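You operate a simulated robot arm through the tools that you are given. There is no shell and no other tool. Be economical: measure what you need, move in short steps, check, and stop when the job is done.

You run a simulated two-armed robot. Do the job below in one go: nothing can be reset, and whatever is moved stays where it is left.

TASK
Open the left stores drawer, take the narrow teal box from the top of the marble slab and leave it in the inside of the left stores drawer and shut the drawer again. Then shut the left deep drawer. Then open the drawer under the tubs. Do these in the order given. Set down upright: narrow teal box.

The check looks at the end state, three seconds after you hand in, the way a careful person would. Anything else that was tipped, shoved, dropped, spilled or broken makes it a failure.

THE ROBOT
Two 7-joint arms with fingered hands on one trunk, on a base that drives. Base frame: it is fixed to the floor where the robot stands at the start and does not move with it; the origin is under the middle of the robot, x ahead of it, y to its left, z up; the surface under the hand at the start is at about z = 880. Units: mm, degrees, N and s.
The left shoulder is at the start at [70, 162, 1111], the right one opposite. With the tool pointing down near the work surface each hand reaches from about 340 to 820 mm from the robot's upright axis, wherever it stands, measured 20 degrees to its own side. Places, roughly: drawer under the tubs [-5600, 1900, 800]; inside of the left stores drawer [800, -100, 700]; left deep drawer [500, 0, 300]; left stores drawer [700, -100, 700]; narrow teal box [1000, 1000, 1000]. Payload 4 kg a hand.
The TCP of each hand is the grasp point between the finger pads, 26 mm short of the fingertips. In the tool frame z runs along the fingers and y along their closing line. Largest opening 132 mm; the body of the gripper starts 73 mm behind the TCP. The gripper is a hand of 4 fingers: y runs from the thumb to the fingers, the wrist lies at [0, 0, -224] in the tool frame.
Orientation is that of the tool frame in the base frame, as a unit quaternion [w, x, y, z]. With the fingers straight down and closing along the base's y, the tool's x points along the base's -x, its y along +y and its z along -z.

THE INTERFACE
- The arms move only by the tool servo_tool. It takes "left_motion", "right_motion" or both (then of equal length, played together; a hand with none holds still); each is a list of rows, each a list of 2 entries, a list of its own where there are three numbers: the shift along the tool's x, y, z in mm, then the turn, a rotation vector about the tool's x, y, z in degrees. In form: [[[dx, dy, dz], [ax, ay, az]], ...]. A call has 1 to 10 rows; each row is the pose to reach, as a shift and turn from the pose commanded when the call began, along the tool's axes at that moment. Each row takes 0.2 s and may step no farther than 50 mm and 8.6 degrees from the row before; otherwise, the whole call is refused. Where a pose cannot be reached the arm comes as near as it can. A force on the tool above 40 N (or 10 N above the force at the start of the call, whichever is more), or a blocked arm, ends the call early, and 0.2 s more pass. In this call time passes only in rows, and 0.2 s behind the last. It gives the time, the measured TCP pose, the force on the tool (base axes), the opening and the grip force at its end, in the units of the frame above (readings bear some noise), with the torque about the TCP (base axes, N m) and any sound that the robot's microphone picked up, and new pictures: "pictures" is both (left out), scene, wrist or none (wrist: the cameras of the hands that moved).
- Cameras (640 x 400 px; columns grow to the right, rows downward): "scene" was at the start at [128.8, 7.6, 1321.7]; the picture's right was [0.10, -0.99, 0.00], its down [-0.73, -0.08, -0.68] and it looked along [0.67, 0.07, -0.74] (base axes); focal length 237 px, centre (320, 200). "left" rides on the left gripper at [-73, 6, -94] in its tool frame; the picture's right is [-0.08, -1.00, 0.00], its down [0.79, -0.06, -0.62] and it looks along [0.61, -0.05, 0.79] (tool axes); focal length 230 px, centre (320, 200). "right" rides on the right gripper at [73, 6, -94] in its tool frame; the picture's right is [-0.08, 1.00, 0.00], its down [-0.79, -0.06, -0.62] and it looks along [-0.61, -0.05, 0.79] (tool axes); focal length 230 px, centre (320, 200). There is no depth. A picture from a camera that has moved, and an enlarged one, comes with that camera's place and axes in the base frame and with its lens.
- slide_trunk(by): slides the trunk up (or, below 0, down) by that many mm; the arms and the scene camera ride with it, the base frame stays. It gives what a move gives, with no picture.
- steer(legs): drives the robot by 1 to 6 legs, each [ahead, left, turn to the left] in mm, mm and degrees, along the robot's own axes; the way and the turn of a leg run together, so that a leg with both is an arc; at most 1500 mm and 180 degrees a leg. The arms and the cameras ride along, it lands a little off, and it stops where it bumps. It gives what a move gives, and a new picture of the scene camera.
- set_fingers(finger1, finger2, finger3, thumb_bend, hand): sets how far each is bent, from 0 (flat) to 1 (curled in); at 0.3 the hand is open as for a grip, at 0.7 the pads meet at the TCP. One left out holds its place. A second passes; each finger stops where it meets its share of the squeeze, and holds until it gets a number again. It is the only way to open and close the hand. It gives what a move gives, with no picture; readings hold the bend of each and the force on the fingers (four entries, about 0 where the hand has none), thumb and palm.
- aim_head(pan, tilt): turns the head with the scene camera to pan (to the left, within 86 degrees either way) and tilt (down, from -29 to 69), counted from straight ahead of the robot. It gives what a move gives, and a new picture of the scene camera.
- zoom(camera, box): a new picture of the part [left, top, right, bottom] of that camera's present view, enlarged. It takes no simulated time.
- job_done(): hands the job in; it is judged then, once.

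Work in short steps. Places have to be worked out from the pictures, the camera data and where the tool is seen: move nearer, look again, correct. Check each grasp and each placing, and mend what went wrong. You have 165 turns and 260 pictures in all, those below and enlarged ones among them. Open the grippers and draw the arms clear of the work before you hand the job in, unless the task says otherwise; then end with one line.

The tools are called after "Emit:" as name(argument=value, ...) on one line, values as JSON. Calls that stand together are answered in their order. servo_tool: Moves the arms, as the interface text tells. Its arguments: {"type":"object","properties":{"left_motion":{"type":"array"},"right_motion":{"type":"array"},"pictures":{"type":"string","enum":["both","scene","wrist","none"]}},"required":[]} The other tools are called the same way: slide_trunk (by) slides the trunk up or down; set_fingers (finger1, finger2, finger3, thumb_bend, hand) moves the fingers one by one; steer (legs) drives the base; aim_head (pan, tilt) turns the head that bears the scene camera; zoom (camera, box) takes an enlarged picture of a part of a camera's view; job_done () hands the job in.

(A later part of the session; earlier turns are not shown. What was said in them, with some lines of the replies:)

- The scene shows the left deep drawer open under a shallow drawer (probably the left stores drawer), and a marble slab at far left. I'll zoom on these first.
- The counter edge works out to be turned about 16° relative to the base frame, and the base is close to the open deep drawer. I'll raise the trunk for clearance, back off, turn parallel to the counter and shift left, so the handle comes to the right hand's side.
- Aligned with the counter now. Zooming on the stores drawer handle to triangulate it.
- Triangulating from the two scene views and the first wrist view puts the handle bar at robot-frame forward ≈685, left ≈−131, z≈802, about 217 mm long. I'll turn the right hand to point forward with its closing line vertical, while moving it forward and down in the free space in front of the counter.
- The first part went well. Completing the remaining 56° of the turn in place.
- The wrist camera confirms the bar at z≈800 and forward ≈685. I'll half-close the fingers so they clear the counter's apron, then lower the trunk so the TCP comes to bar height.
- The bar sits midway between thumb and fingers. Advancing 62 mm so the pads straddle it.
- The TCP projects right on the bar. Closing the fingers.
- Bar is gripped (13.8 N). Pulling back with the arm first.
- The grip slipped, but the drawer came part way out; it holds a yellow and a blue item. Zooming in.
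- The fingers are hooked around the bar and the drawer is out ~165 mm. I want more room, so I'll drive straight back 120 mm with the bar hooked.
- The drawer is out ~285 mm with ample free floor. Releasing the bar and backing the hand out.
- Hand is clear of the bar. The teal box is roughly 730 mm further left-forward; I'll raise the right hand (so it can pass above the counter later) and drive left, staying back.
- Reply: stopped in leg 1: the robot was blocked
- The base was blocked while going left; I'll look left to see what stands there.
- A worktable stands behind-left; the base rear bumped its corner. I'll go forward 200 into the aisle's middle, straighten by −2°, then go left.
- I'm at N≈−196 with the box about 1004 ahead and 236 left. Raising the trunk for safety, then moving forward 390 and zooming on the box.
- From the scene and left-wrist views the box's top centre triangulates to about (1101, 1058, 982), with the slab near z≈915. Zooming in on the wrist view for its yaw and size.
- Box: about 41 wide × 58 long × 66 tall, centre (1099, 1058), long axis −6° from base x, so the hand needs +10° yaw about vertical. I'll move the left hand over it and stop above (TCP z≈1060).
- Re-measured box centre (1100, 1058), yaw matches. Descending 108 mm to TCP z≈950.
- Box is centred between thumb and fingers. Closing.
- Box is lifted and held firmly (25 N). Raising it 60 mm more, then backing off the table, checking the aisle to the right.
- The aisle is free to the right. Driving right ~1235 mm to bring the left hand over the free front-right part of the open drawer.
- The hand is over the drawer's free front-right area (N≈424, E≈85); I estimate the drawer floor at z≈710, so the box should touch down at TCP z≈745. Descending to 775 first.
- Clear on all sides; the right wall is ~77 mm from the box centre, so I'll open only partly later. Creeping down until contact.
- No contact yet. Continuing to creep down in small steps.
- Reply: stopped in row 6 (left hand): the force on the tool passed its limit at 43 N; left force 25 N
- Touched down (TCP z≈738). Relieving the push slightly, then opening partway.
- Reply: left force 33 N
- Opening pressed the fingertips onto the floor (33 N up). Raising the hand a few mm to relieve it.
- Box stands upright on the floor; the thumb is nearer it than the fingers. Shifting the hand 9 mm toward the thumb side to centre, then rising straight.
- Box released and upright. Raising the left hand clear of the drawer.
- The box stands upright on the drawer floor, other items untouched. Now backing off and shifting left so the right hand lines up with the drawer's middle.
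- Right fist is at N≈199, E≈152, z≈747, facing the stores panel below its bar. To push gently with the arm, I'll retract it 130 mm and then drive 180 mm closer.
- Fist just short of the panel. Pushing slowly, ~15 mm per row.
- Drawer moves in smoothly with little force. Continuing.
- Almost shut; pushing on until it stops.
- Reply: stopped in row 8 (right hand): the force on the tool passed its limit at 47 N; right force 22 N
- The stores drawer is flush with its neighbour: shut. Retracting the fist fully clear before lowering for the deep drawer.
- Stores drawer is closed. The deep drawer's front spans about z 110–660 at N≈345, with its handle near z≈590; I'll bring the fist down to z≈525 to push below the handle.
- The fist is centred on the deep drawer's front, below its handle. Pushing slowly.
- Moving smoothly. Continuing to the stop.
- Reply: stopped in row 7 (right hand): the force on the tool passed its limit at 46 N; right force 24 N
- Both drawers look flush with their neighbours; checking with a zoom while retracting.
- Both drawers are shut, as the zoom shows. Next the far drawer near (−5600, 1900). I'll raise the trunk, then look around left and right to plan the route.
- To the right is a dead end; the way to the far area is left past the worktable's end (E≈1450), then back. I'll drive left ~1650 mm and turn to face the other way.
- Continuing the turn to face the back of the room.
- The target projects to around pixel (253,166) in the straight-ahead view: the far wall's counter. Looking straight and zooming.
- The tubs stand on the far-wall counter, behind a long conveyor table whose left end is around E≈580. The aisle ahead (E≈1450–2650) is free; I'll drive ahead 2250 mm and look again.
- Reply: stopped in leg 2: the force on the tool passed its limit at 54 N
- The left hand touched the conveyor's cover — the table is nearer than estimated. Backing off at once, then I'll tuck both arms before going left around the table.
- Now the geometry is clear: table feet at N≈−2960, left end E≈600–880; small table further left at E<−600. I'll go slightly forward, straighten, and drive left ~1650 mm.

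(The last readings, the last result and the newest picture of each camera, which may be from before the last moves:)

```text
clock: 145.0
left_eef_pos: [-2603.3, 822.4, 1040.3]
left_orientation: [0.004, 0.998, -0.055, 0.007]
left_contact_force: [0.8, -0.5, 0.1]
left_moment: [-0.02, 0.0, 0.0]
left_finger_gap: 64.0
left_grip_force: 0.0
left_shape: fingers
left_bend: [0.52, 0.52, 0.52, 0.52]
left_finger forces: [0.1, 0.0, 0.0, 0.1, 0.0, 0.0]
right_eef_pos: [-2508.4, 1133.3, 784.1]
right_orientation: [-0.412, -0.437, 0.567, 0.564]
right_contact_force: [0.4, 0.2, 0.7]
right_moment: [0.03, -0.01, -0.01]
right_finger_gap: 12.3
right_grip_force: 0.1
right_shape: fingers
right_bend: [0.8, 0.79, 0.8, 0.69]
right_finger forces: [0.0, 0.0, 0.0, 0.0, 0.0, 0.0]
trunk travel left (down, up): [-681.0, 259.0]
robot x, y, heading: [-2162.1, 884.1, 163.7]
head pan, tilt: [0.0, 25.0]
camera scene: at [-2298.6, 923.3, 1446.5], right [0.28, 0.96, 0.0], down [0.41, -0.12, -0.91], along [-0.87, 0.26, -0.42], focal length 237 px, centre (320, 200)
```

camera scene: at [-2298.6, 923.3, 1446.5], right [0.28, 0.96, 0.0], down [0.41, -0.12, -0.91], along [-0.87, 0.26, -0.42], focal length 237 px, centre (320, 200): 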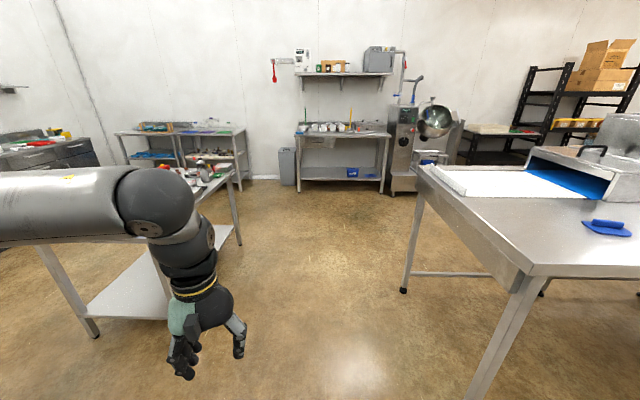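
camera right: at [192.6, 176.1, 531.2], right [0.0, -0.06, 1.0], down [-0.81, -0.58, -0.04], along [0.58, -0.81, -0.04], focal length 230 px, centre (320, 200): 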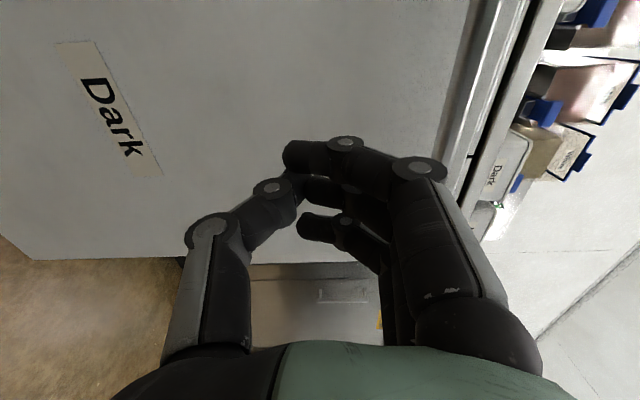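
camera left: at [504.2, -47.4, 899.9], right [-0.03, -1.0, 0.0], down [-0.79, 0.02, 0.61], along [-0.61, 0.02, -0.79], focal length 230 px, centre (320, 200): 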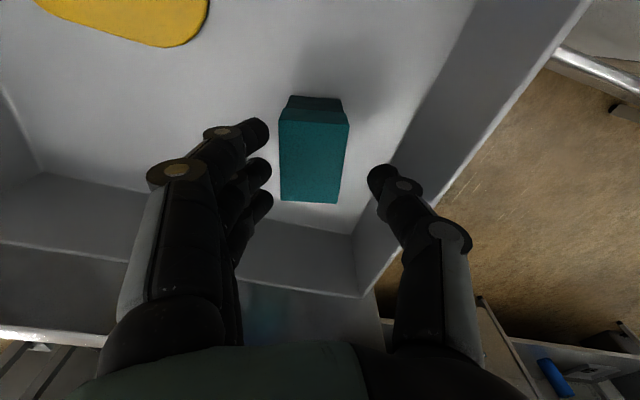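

The far counter with tubs is straight ahead and the passage is clear. Zooming to see the drawer.

Emit:
zoom(camera="scene", box=[270, 90, 430, 190])

Emit:
steer(legs=[[1300, 0, 0], [1000, 0, 0]])

Emit:
zoom(camera="scene", box=[200, 100, 440, 250])

```text
4.00 times, centred on (350, 140) of scene
camera zoom: at [-2298.6, 923.3, 1446.5], right [0.28, 0.96, 0.0], down [0.41, -0.12, -0.91], along [-0.87, 0.26, -0.42], focal length 950 px, centre (200, 440)
```

zoom: 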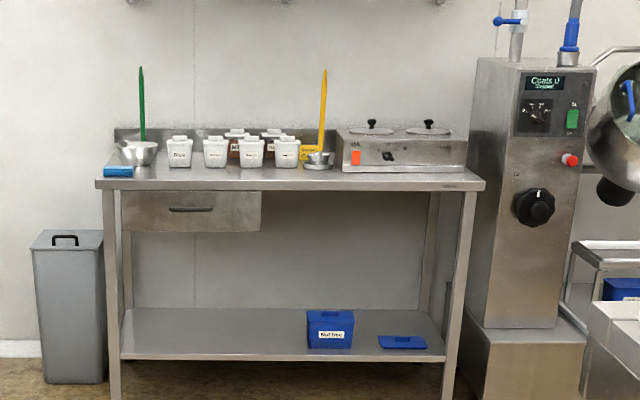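

```text
clock: 156.4
left_eef_pos: [-4822.2, 1482.6, 1040.6]
left_orientation: [0.003, 0.999, -0.054, 0.008]
left_contact_force: [0.0, 0.6, -0.5]
left_moment: [-0.03, -0.01, 0.01]
left_finger_gap: 63.8
left_grip_force: 0.1
left_shape: fingers
left_bend: [0.52, 0.52, 0.52, 0.52]
left_finger forces: [0.0, 0.0, 0.0, 0.0, 0.0, 0.1]
right_eef_pos: [-4727.6, 1791.7, 784.0]
right_orientation: [-0.412, -0.436, 0.567, 0.564]
right_contact_force: [0.7, 0.2, 0.4]
right_moment: [-0.01, 0.01, -0.01]
right_finger_gap: 11.8
right_grip_force: 0.0
right_shape: fingers
right_bend: [0.8, 0.79, 0.8, 0.69]
right_finger forces: [0.1, 0.0, 0.0, 0.0, 0.0, 0.0]
trunk travel left (down, up): [-681.0, 259.0]
robot x, y, heading: [-4382.3, 1545.8, 163.6]
head pan, tilt: [0.0, 25.0]
camera scene: at [-4517.9, 1583.6, 1446.6], right [0.28, 0.96, 0.0], down [0.41, -0.12, -0.91], along [-0.87, 0.26, -0.42], focal length 237 px, centre (320, 200)
```

scene: 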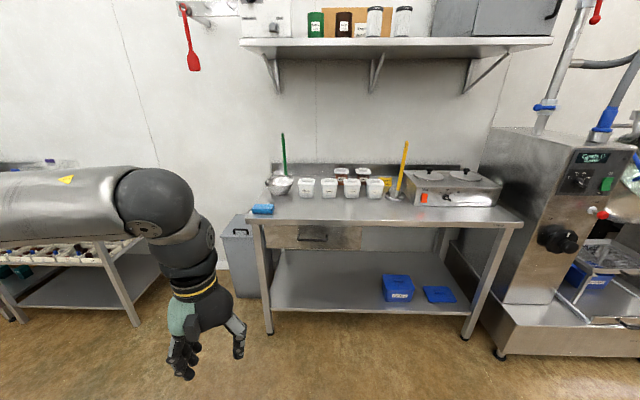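

```text
2.67 times, centred on (320, 175) of scene
camera zoom: at [-4517.9, 1583.6, 1446.6], right [0.28, 0.96, 0.0], down [0.41, -0.12, -0.91], along [-0.87, 0.26, -0.42], focal length 633 px, centre (320, 267)
```

zoom: 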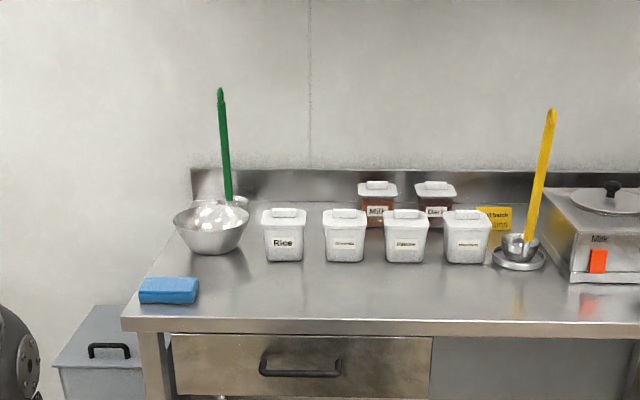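

The handle is a small dark bar on the drawer at left under the top. I estimate it ~1078 mm ahead, 37 mm left, z≈800. Driving closer so the right hand lines up.

Emit:
steer(legs=[[430, 0, 0], [0, 170, 0]])

Emit:
aim_head(pan=-12, tilt=40)

Emit:
zoom(camera="scene", box=[220, 140, 380, 240])

Emit:
zoom(camera="right", box=[0, 0, 640, 400])

```text
clock: 160.1
left_eef_pos: [-5283.3, 1441.5, 1039.3]
left_orientation: [0.003, 0.998, -0.054, 0.008]
left_contact_force: [-0.3, 0.4, 0.5]
left_moment: [0.03, 0.0, 0.0]
left_finger_gap: 63.9
left_grip_force: 0.0
left_shape: fingers
left_bend: [0.52, 0.52, 0.52, 0.52]
left_finger forces: [0.0, 0.0, 0.1, 0.0, 0.0, 0.0]
right_eef_pos: [-5188.0, 1752.7, 783.7]
right_orientation: [-0.413, -0.436, 0.568, 0.563]
right_contact_force: [0.1, 0.5, 0.5]
right_moment: [0.01, 0.0, 0.01]
right_finger_gap: 12.3
right_grip_force: 0.1
right_shape: fingers
right_bend: [0.8, 0.79, 0.8, 0.69]
right_finger forces: [0.0, 0.1, 0.0, 0.0, 0.0, 0.0]
trunk travel left (down, up): [-681.0, 259.0]
robot x, y, heading: [-4840.8, 1500.1, 163.8]
head pan, tilt: [0.0, 25.0]
camera scene: at [-4978.5, 1543.3, 1446.6], right [0.28, 0.96, 0.0], down [0.41, -0.12, -0.91], along [-0.87, 0.26, -0.42], focal length 237 px, centre (320, 200)
```

scene: 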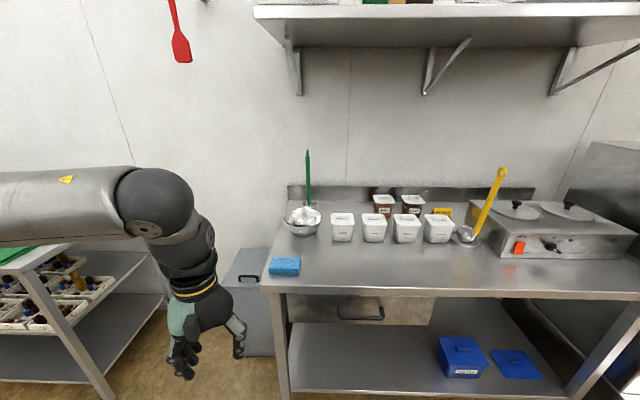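

```text
clock: 160.8
left_eef_pos: [-5283.5, 1441.6, 1040.5]
left_orientation: [0.003, 0.998, -0.056, 0.008]
left_contact_force: [-0.9, 0.0, 0.3]
left_moment: [-0.01, -0.01, 0.0]
left_finger_gap: 63.5
left_grip_force: 0.0
left_shape: fingers
left_bend: [0.52, 0.52, 0.52, 0.52]
left_finger forces: [0.0, 0.0, 0.1, 0.1, 0.0, 0.0]
right_eef_pos: [-5188.5, 1751.3, 784.3]
right_orientation: [-0.412, -0.435, 0.567, 0.565]
right_contact_force: [-0.2, -0.2, -0.6]
right_moment: [0.0, 0.02, -0.01]
right_finger_gap: 12.0
right_grip_force: 0.1
right_shape: fingers
right_bend: [0.8, 0.79, 0.8, 0.69]
right_finger forces: [0.0, 0.0, 0.0, 0.1, 0.1, 0.1]
trunk travel left (down, up): [-681.0, 259.0]
robot x, y, heading: [-4842.8, 1503.2, 163.8]
head pan, tilt: [-12.0, 40.0]
camera scene: at [-4965.1, 1557.4, 1423.3], right [0.48, 0.88, 0.0], down [0.57, -0.31, -0.77], along [-0.67, 0.36, -0.64], focal length 237 px, centre (320, 200)
```

scene: 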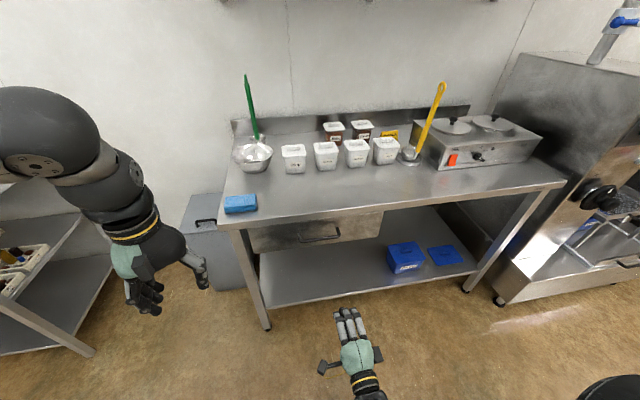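

```text
4.00 times, centred on (300, 190) of scene
camera zoom: at [-4965.1, 1557.4, 1423.3], right [0.48, 0.88, 0.0], down [0.57, -0.31, -0.77], along [-0.67, 0.36, -0.64], focal length 950 px, centre (400, 240)
```

zoom: 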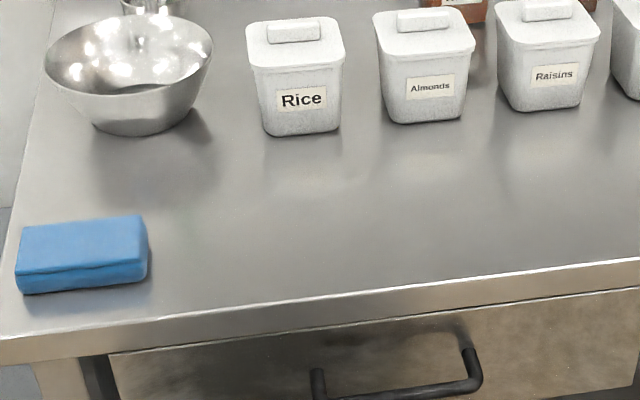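

```text
1.00 times, centred on (320, 200) of right (not enlarged: the box is as wide or as high as the picture)
camera zoom: at [-5118.3, 1655.2, 789.8], right [-0.01, 0.06, 1.0], down [0.81, 0.58, -0.03], along [-0.58, 0.81, -0.05], focal length 230 px, centre (320, 200)
```

zoom: 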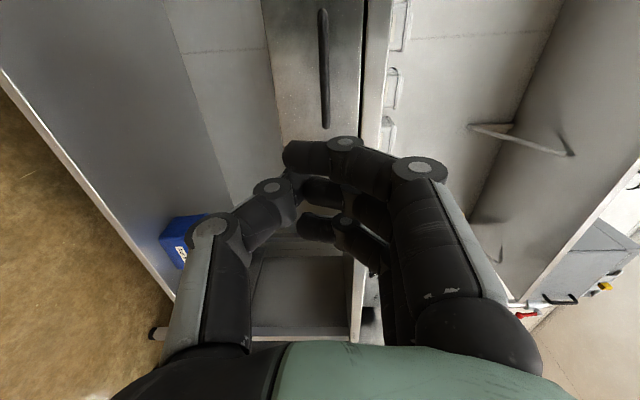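

Triangulated: bar centre ≈ (−5460, 1820, 782), i.e. 681 ahead and −132 left in robot frame; the right TCP is at 401/−142/784. Opening the fingers partway and advancing to a pre-grasp.

Emit:
set_fingers(hand="right", finger1=0.48, finger2=0.48, finger3=0.48, thumb_bend=0.48)

Emit:
servo_tool(right_motion=[[[2, 0, 30], [0, 0, 0]], [[4, 0, 60], [0, 0, 0]], [[6, 0, 90], [0, 0, 0]], [[8, 0, 120], [0, 0, 0]], [[9, 0, 150], [0, 0, 0]], [[9, 0, 180], [0, 0, 0]], [[9, 0, 205], [0, 0, 0]]], pictures="both")

```text
clock: 161.8
left_eef_pos: [-5282.9, 1442.3, 1040.6]
left_orientation: [0.003, 0.998, -0.054, 0.007]
left_contact_force: [0.1, 0.1, 0.4]
left_moment: [-0.01, -0.02, -0.02]
left_finger_gap: 63.8
left_grip_force: 0.1
left_shape: fingers
left_bend: [0.52, 0.52, 0.52, 0.52]
left_finger forces: [0.1, 0.0, 0.0, 0.0, 0.1, 0.0]
right_eef_pos: [-5187.6, 1752.0, 782.3]
right_orientation: [-0.413, -0.436, 0.567, 0.564]
right_contact_force: [-1.2, 0.3, -0.1]
right_moment: [-0.04, 0.03, 0.01]
right_finger_gap: 76.5
right_grip_force: 0.1
right_shape: fingers
right_bend: [0.48, 0.48, 0.48, 0.48]
right_finger forces: [0.1, 0.0, 0.1, 0.0, 0.0, 0.1]
trunk travel left (down, up): [-681.0, 259.0]
robot x, y, heading: [-4840.8, 1502.7, 163.4]
head pan, tilt: [-12.0, 40.0]
```

```text
clock: 163.4
left_eef_pos: [-5283.9, 1441.6, 1037.9]
left_orientation: [0.003, 0.998, -0.054, 0.009]
left_contact_force: [-0.3, 0.0, -0.1]
left_moment: [0.01, -0.03, 0.0]
left_finger_gap: 64.1
left_grip_force: 0.1
left_shape: fingers
left_bend: [0.52, 0.52, 0.52, 0.52]
left_finger forces: [0.1, 0.0, 0.1, 0.0, 0.0, 0.0]
right_eef_pos: [-5387.0, 1800.8, 779.4]
right_orientation: [-0.413, -0.435, 0.568, 0.564]
right_contact_force: [0.0, 0.2, -0.3]
right_moment: [0.02, 0.0, -0.01]
right_finger_gap: 76.7
right_grip_force: 0.0
right_shape: fingers
right_bend: [0.48, 0.48, 0.48, 0.48]
right_finger forces: [0.0, 0.1, 0.0, 0.0, 0.0, 0.0]
trunk travel left (down, up): [-681.0, 259.0]
robot x, y, heading: [-4840.9, 1499.4, 163.5]
head pan, tilt: [-12.0, 40.0]
camera scene: at [-4965.9, 1557.6, 1423.2], right [0.48, 0.88, 0.0], down [0.57, -0.31, -0.77], along [-0.67, 0.36, -0.64], focal length 237 px, centre (320, 200)
camera right: at [-5317.3, 1704.8, 784.5], right [-0.01, 0.06, 1.0], down [0.81, 0.58, -0.03], along [-0.58, 0.81, -0.05], focal length 230 px, centre (320, 200)
```

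scene: 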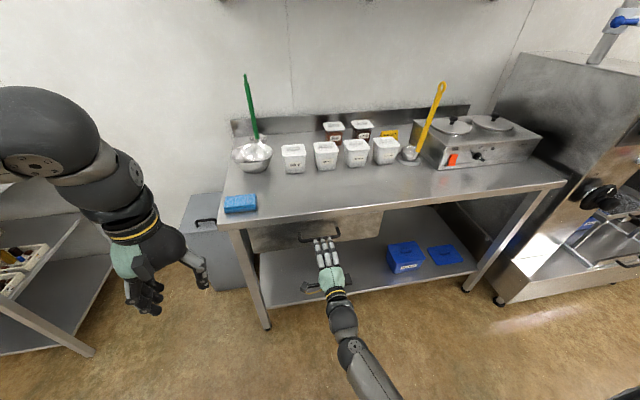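
right: 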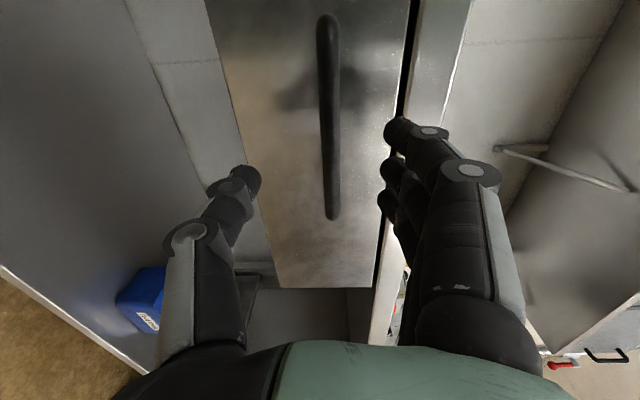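

Bar lies centred on the hand (x −72…+76) and ~6 mm above the TCP line, ~72 mm ahead. Advancing 70 with +6 up.

Emit:
servo_tool(right_motion=[[[0, 4, 25], [0, 0, 0]], [[0, 6, 48], [0, 0, 0]], [[0, 6, 62], [0, 0, 0]], [[0, 6, 70], [0, 0, 0]]], pictures="wrist")

```text
clock: 164.4
left_eef_pos: [-5281.9, 1441.8, 1040.7]
left_orientation: [0.004, 0.998, -0.055, 0.008]
left_contact_force: [-0.1, 0.0, 0.0]
left_moment: [-0.01, -0.01, 0.0]
left_finger_gap: 64.0
left_grip_force: 0.0
left_shape: fingers
left_bend: [0.52, 0.52, 0.52, 0.52]
left_finger forces: [0.0, 0.0, 0.1, 0.0, 0.1, 0.0]
right_eef_pos: [-5453.6, 1821.3, 783.0]
right_orientation: [-0.413, -0.436, 0.567, 0.564]
right_contact_force: [3.9, -1.4, 0.4]
right_moment: [0.07, 0.15, -0.11]
right_finger_gap: 76.8
right_grip_force: 2.3
right_shape: fingers
right_bend: [0.48, 0.48, 0.49, 0.48]
right_finger forces: [0.0, 0.0, 4.3, 0.0, 0.1, 0.0]
trunk travel left (down, up): [-681.0, 259.0]
robot x, y, heading: [-4845.3, 1502.1, 163.6]
head pan, tilt: [-12.0, 40.0]
camera right: at [-5383.8, 1723.2, 789.9], right [-0.01, 0.06, 1.0], down [0.81, 0.58, -0.03], along [-0.58, 0.81, -0.05], focal length 230 px, centre (320, 200)
```

right: 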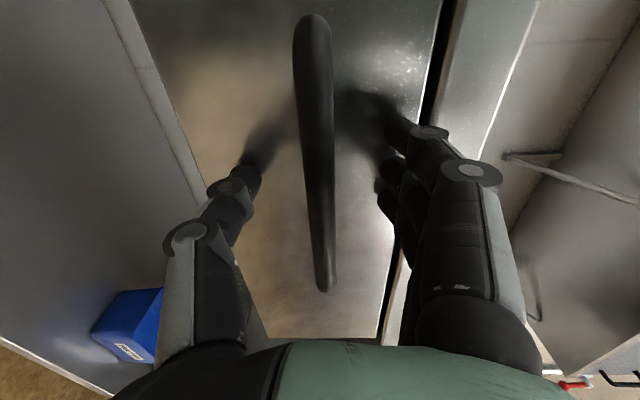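

A fingertip just touches the drawer front; the bar passes exactly through the TCP. Easing back 4 mm and closing.

Emit:
servo_tool(right_motion=[[[0, 0, -4], [0, 0, 0]]], pictures="none")

Emit:
set_fingers(hand="right", finger1=0.78, finger2=0.78, finger3=0.78, thumb_bend=0.75)

Emit:
servo_tool(right_motion=[[[0, 0, -15], [0, 0, 0]], [[0, 0, -35], [0, 0, 0]], [[0, 0, -60], [0, 0, 0]], [[0, 0, -85], [0, 0, 0]], [[0, 0, -110], [0, 0, 0]], [[0, 0, -135], [0, 0, 0]], [[0, 0, -160], [0, 0, 0]]], pictures="both")

```text
clock: 164.8
left_eef_pos: [-5282.8, 1441.9, 1040.2]
left_orientation: [0.004, 0.998, -0.055, 0.007]
left_contact_force: [0.8, -0.6, 0.3]
left_moment: [0.02, 0.01, 0.03]
left_finger_gap: 64.1
left_grip_force: 0.1
left_shape: fingers
left_bend: [0.52, 0.52, 0.52, 0.52]
left_finger forces: [0.0, 0.1, 0.0, 0.0, 0.0, 0.0]
right_eef_pos: [-5450.8, 1819.9, 783.5]
right_orientation: [-0.412, -0.436, 0.567, 0.564]
right_contact_force: [-0.7, -0.1, 0.3]
right_moment: [-0.03, -0.01, -0.01]
right_finger_gap: 76.6
right_grip_force: 0.1
right_shape: fingers
right_bend: [0.48, 0.48, 0.48, 0.48]
right_finger forces: [0.0, 0.0, 0.1, 0.0, 0.1, 0.0]
trunk travel left (down, up): [-681.0, 259.0]
robot x, y, heading: [-4840.5, 1503.7, 163.5]
head pan, tilt: [-12.0, 40.0]
```

```text
clock: 165.8
left_eef_pos: [-5283.9, 1441.2, 1040.5]
left_orientation: [0.003, 0.998, -0.055, 0.007]
left_contact_force: [0.0, -0.3, -0.4]
left_moment: [0.01, -0.01, 0.0]
left_finger_gap: 63.7
left_grip_force: 0.1
left_shape: fingers
left_bend: [0.52, 0.52, 0.52, 0.52]
left_finger forces: [0.0, 0.0, 0.0, 0.0, 0.0, 0.1]
right_eef_pos: [-5451.6, 1819.4, 784.6]
right_orientation: [-0.413, -0.435, 0.567, 0.564]
right_contact_force: [-2.0, 0.3, 2.2]
right_moment: [0.0, -0.02, -0.01]
right_finger_gap: 8.9
right_grip_force: 1.8
right_shape: fingers
right_bend: [0.77, 0.75, 0.78, 0.73]
right_finger forces: [1.9, 0.0, 1.0, 0.0, 0.0, 0.0]
trunk travel left (down, up): [-681.0, 259.0]
robot x, y, heading: [-4842.6, 1504.6, 163.4]
head pan, tilt: [-12.0, 40.0]
```

```text
clock: 167.4
left_eef_pos: [-5283.2, 1441.5, 1040.2]
left_orientation: [0.002, 0.998, -0.055, 0.008]
left_contact_force: [-0.2, -0.2, -0.1]
left_moment: [0.03, 0.01, 0.01]
left_finger_gap: 63.8
left_grip_force: 0.1
left_shape: fingers
left_bend: [0.52, 0.52, 0.52, 0.52]
left_finger forces: [0.0, 0.0, 0.1, 0.0, 0.0, 0.0]
right_eef_pos: [-5295.4, 1774.7, 787.8]
right_orientation: [-0.412, -0.436, 0.567, 0.565]
right_contact_force: [0.6, 0.3, -0.1]
right_moment: [-0.01, -0.02, -0.01]
right_finger_gap: 9.1
right_grip_force: 0.0
right_shape: fingers
right_bend: [0.78, 0.75, 0.78, 0.73]
right_finger forces: [0.1, 0.0, 0.0, 0.0, 0.0, 0.0]
trunk travel left (down, up): [-681.0, 259.0]
robot x, y, heading: [-4842.6, 1505.8, 163.5]
head pan, tilt: [-12.0, 40.0]
camera scene: at [-4964.0, 1557.3, 1423.4], right [0.48, 0.88, 0.0], down [0.56, -0.31, -0.77], along [-0.67, 0.36, -0.64], focal length 237 px, centre (320, 200)
camera right: at [-5226.4, 1678.3, 793.1], right [-0.01, 0.06, 1.0], down [0.81, 0.58, -0.03], along [-0.58, 0.81, -0.05], focal length 230 px, centre (320, 200)
```

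scene: 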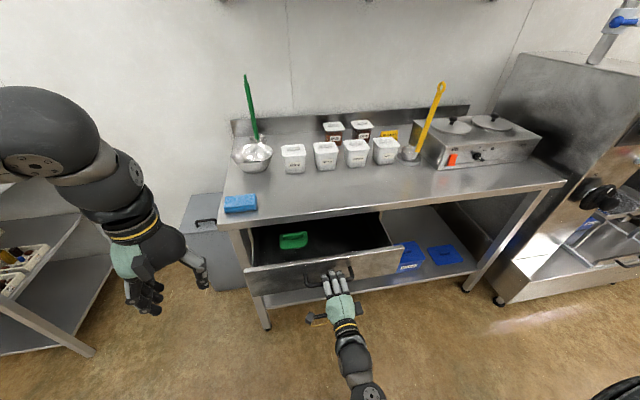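
right: 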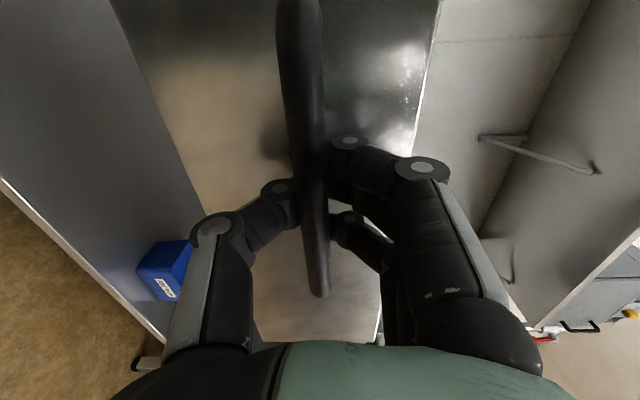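

Drawer is out ~150 mm. Pulling ~120 mm more by driving back with the bar hooked, to open it well.

Emit:
steer(legs=[[-120, 0, 0]])

```text
clock: 168.7
left_eef_pos: [-5168.3, 1408.5, 1041.0]
left_orientation: [0.004, 0.998, -0.055, 0.008]
left_contact_force: [-0.2, -0.4, 0.5]
left_moment: [0.0, 0.01, -0.01]
left_finger_gap: 64.1
left_grip_force: 0.1
left_shape: fingers
left_bend: [0.52, 0.52, 0.52, 0.52]
left_finger forces: [0.0, 0.1, 0.1, 0.1, 0.0, 0.0]
right_eef_pos: [-5180.3, 1742.7, 787.5]
right_orientation: [-0.413, -0.434, 0.568, 0.564]
right_contact_force: [0.7, -0.7, 0.1]
right_moment: [-0.03, 0.0, 0.01]
right_finger_gap: 9.0
right_grip_force: 0.1
right_shape: fingers
right_bend: [0.78, 0.75, 0.78, 0.73]
right_finger forces: [0.1, 0.0, 0.0, 0.0, 0.0, 0.0]
trunk travel left (down, up): [-681.0, 259.0]
robot x, y, heading: [-4726.3, 1473.9, 163.5]
head pan, tilt: [-12.0, 40.0]
camera scene: at [-4849.2, 1523.5, 1423.3], right [0.48, 0.88, 0.0], down [0.57, -0.31, -0.77], along [-0.67, 0.37, -0.64], focal length 237 px, centre (320, 200)
```

scene: 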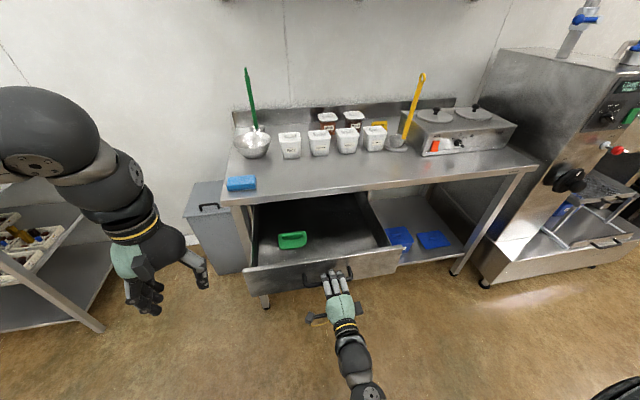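

The drawer under the tubs is wide open (~270 mm). Releasing the bar and drawing the hand back.

Emit:
set_fingers(hand="right", finger1=0.42, finger2=0.42, finger3=0.42, thumb_bend=0.42)

Emit:
steer(legs=[[-250, 0, 0]])

Emit:
set_fingers(hand="right", finger1=0.3, finger2=0.3, finger3=0.3, thumb_bend=0.3)

Emit:
set_fingers(hand="left", finger1=0.3, finger2=0.3, finger3=0.3, thumb_bend=0.3)

Emit:
zoom(camera="scene", box=[160, 80, 480, 280])

```text
clock: 169.7
left_eef_pos: [-5167.9, 1408.9, 1039.7]
left_orientation: [0.003, 0.998, -0.055, 0.008]
left_contact_force: [-0.3, 0.0, 0.3]
left_moment: [-0.01, 0.0, 0.02]
left_finger_gap: 63.8
left_grip_force: 0.1
left_shape: fingers
left_bend: [0.52, 0.52, 0.52, 0.52]
left_finger forces: [0.0, 0.1, 0.0, 0.0, 0.0, 0.0]
right_eef_pos: [-5180.9, 1742.7, 787.1]
right_orientation: [-0.412, -0.436, 0.568, 0.565]
right_contact_force: [-0.5, 0.0, -0.2]
right_moment: [0.03, 0.0, 0.0]
right_finger_gap: 96.5
right_grip_force: 0.1
right_shape: fingers
right_bend: [0.42, 0.42, 0.42, 0.42]
right_finger forces: [0.1, 0.0, 0.0, 0.0, 0.1, 0.1]
trunk travel left (down, up): [-681.0, 259.0]
robot x, y, heading: [-4725.6, 1470.8, 163.3]
head pan, tilt: [-12.0, 40.0]
```

```text
clock: 171.5
left_eef_pos: [-4930.2, 1336.4, 1039.9]
left_orientation: [0.003, 0.998, -0.056, 0.007]
left_contact_force: [0.1, 0.1, 0.9]
left_moment: [-0.03, 0.01, 0.03]
left_finger_gap: 64.0
left_grip_force: 0.0
left_shape: fingers
left_bend: [0.52, 0.52, 0.52, 0.52]
left_finger forces: [0.1, 0.0, 0.1, 0.0, 0.1, 0.0]
right_eef_pos: [-4941.7, 1671.0, 786.7]
right_orientation: [-0.412, -0.435, 0.567, 0.566]
right_contact_force: [-0.3, 0.3, -0.3]
right_moment: [0.03, -0.02, 0.04]
right_finger_gap: 96.3
right_grip_force: 0.1
right_shape: fingers
right_bend: [0.42, 0.42, 0.42, 0.42]
right_finger forces: [0.0, 0.0, 0.0, 0.0, 0.0, 0.0]
trunk travel left (down, up): [-681.0, 259.0]
robot x, y, heading: [-4491.5, 1397.1, 163.4]
head pan, tilt: [-12.0, 40.0]
camera scene: at [-4610.7, 1452.8, 1423.2], right [0.48, 0.88, 0.0], down [0.56, -0.31, -0.77], along [-0.67, 0.37, -0.64], focal length 237 px, centre (320, 200)
```

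scene: 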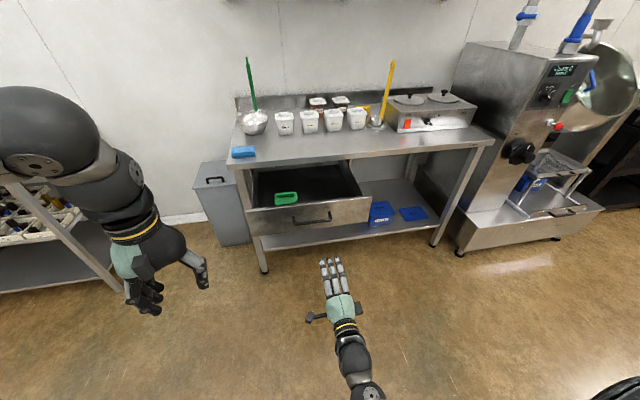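

```text
clock: 172.5
left_eef_pos: [-4929.4, 1337.4, 1039.6]
left_orientation: [0.003, 0.998, -0.055, 0.007]
left_contact_force: [0.7, 0.4, -0.3]
left_moment: [0.01, -0.01, -0.03]
left_finger_gap: 63.6
left_grip_force: 0.0
left_shape: fingers
left_bend: [0.52, 0.52, 0.52, 0.52]
left_finger forces: [0.1, 0.0, 0.0, 0.1, 0.0, 0.0]
right_eef_pos: [-4942.0, 1672.4, 787.8]
right_orientation: [-0.412, -0.434, 0.568, 0.565]
right_contact_force: [1.0, -0.3, -1.1]
right_moment: [0.01, 0.01, 0.0]
right_finger_gap: 135.6
right_grip_force: 0.1
right_shape: fingers
right_bend: [0.3, 0.3, 0.3, 0.3]
right_finger forces: [0.1, 0.1, 0.0, 0.0, 0.1, 0.1]
trunk travel left (down, up): [-681.0, 259.0]
robot x, y, heading: [-4488.8, 1400.7, 163.5]
head pan, tilt: [-12.0, 40.0]
```

```text
clock: 173.5
left_eef_pos: [-4930.1, 1338.4, 1039.5]
left_orientation: [0.003, 0.998, -0.056, 0.008]
left_contact_force: [0.2, 0.4, -0.7]
left_moment: [0.02, 0.02, -0.01]
left_finger_gap: 135.6
left_grip_force: 0.1
left_shape: fingers
left_bend: [0.3, 0.3, 0.3, 0.3]
left_finger forces: [0.1, 0.0, 0.0, 0.0, 0.0, 0.0]
right_eef_pos: [-4942.9, 1671.0, 787.1]
right_orientation: [-0.413, -0.434, 0.567, 0.565]
right_contact_force: [0.9, 0.2, -0.1]
right_moment: [0.01, -0.01, -0.01]
right_finger_gap: 135.3
right_grip_force: 0.1
right_shape: fingers
right_bend: [0.3, 0.3, 0.3, 0.3]
right_finger forces: [0.1, 0.0, 0.0, 0.1, 0.0, 0.0]
trunk travel left (down, up): [-681.0, 259.0]
robot x, y, heading: [-4489.6, 1397.6, 163.5]
head pan, tilt: [-12.0, 40.0]
```

```text
2.00 times, centred on (320, 180) of scene
camera zoom: at [-4610.6, 1452.9, 1423.3], right [0.48, 0.88, 0.0], down [0.56, -0.31, -0.77], along [-0.67, 0.37, -0.64], focal length 475 px, centre (320, 240)
```

zoom: 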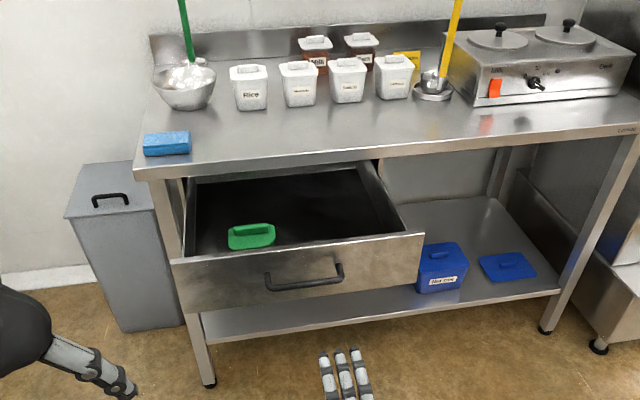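

Everything asked is in its end state: the teal box is upright in the shut left stores drawer, the left deep drawer is shut, the drawer under the tubs is open. Hands are open and clear; handing in.

Emit:
job_done()

```text
The job is handed in.
```

The job is handed in: the narrow teal box is upright inside the left stores drawer, which is shut; the left deep drawer is shut; and the drawer under the tubs is open. There were two contacts on the way: the base bumped a worktable corner, and the left hand pressed the conveyor cover at about 54 N. Later pictures showed nothing displaced, but I did not check either spot up close.
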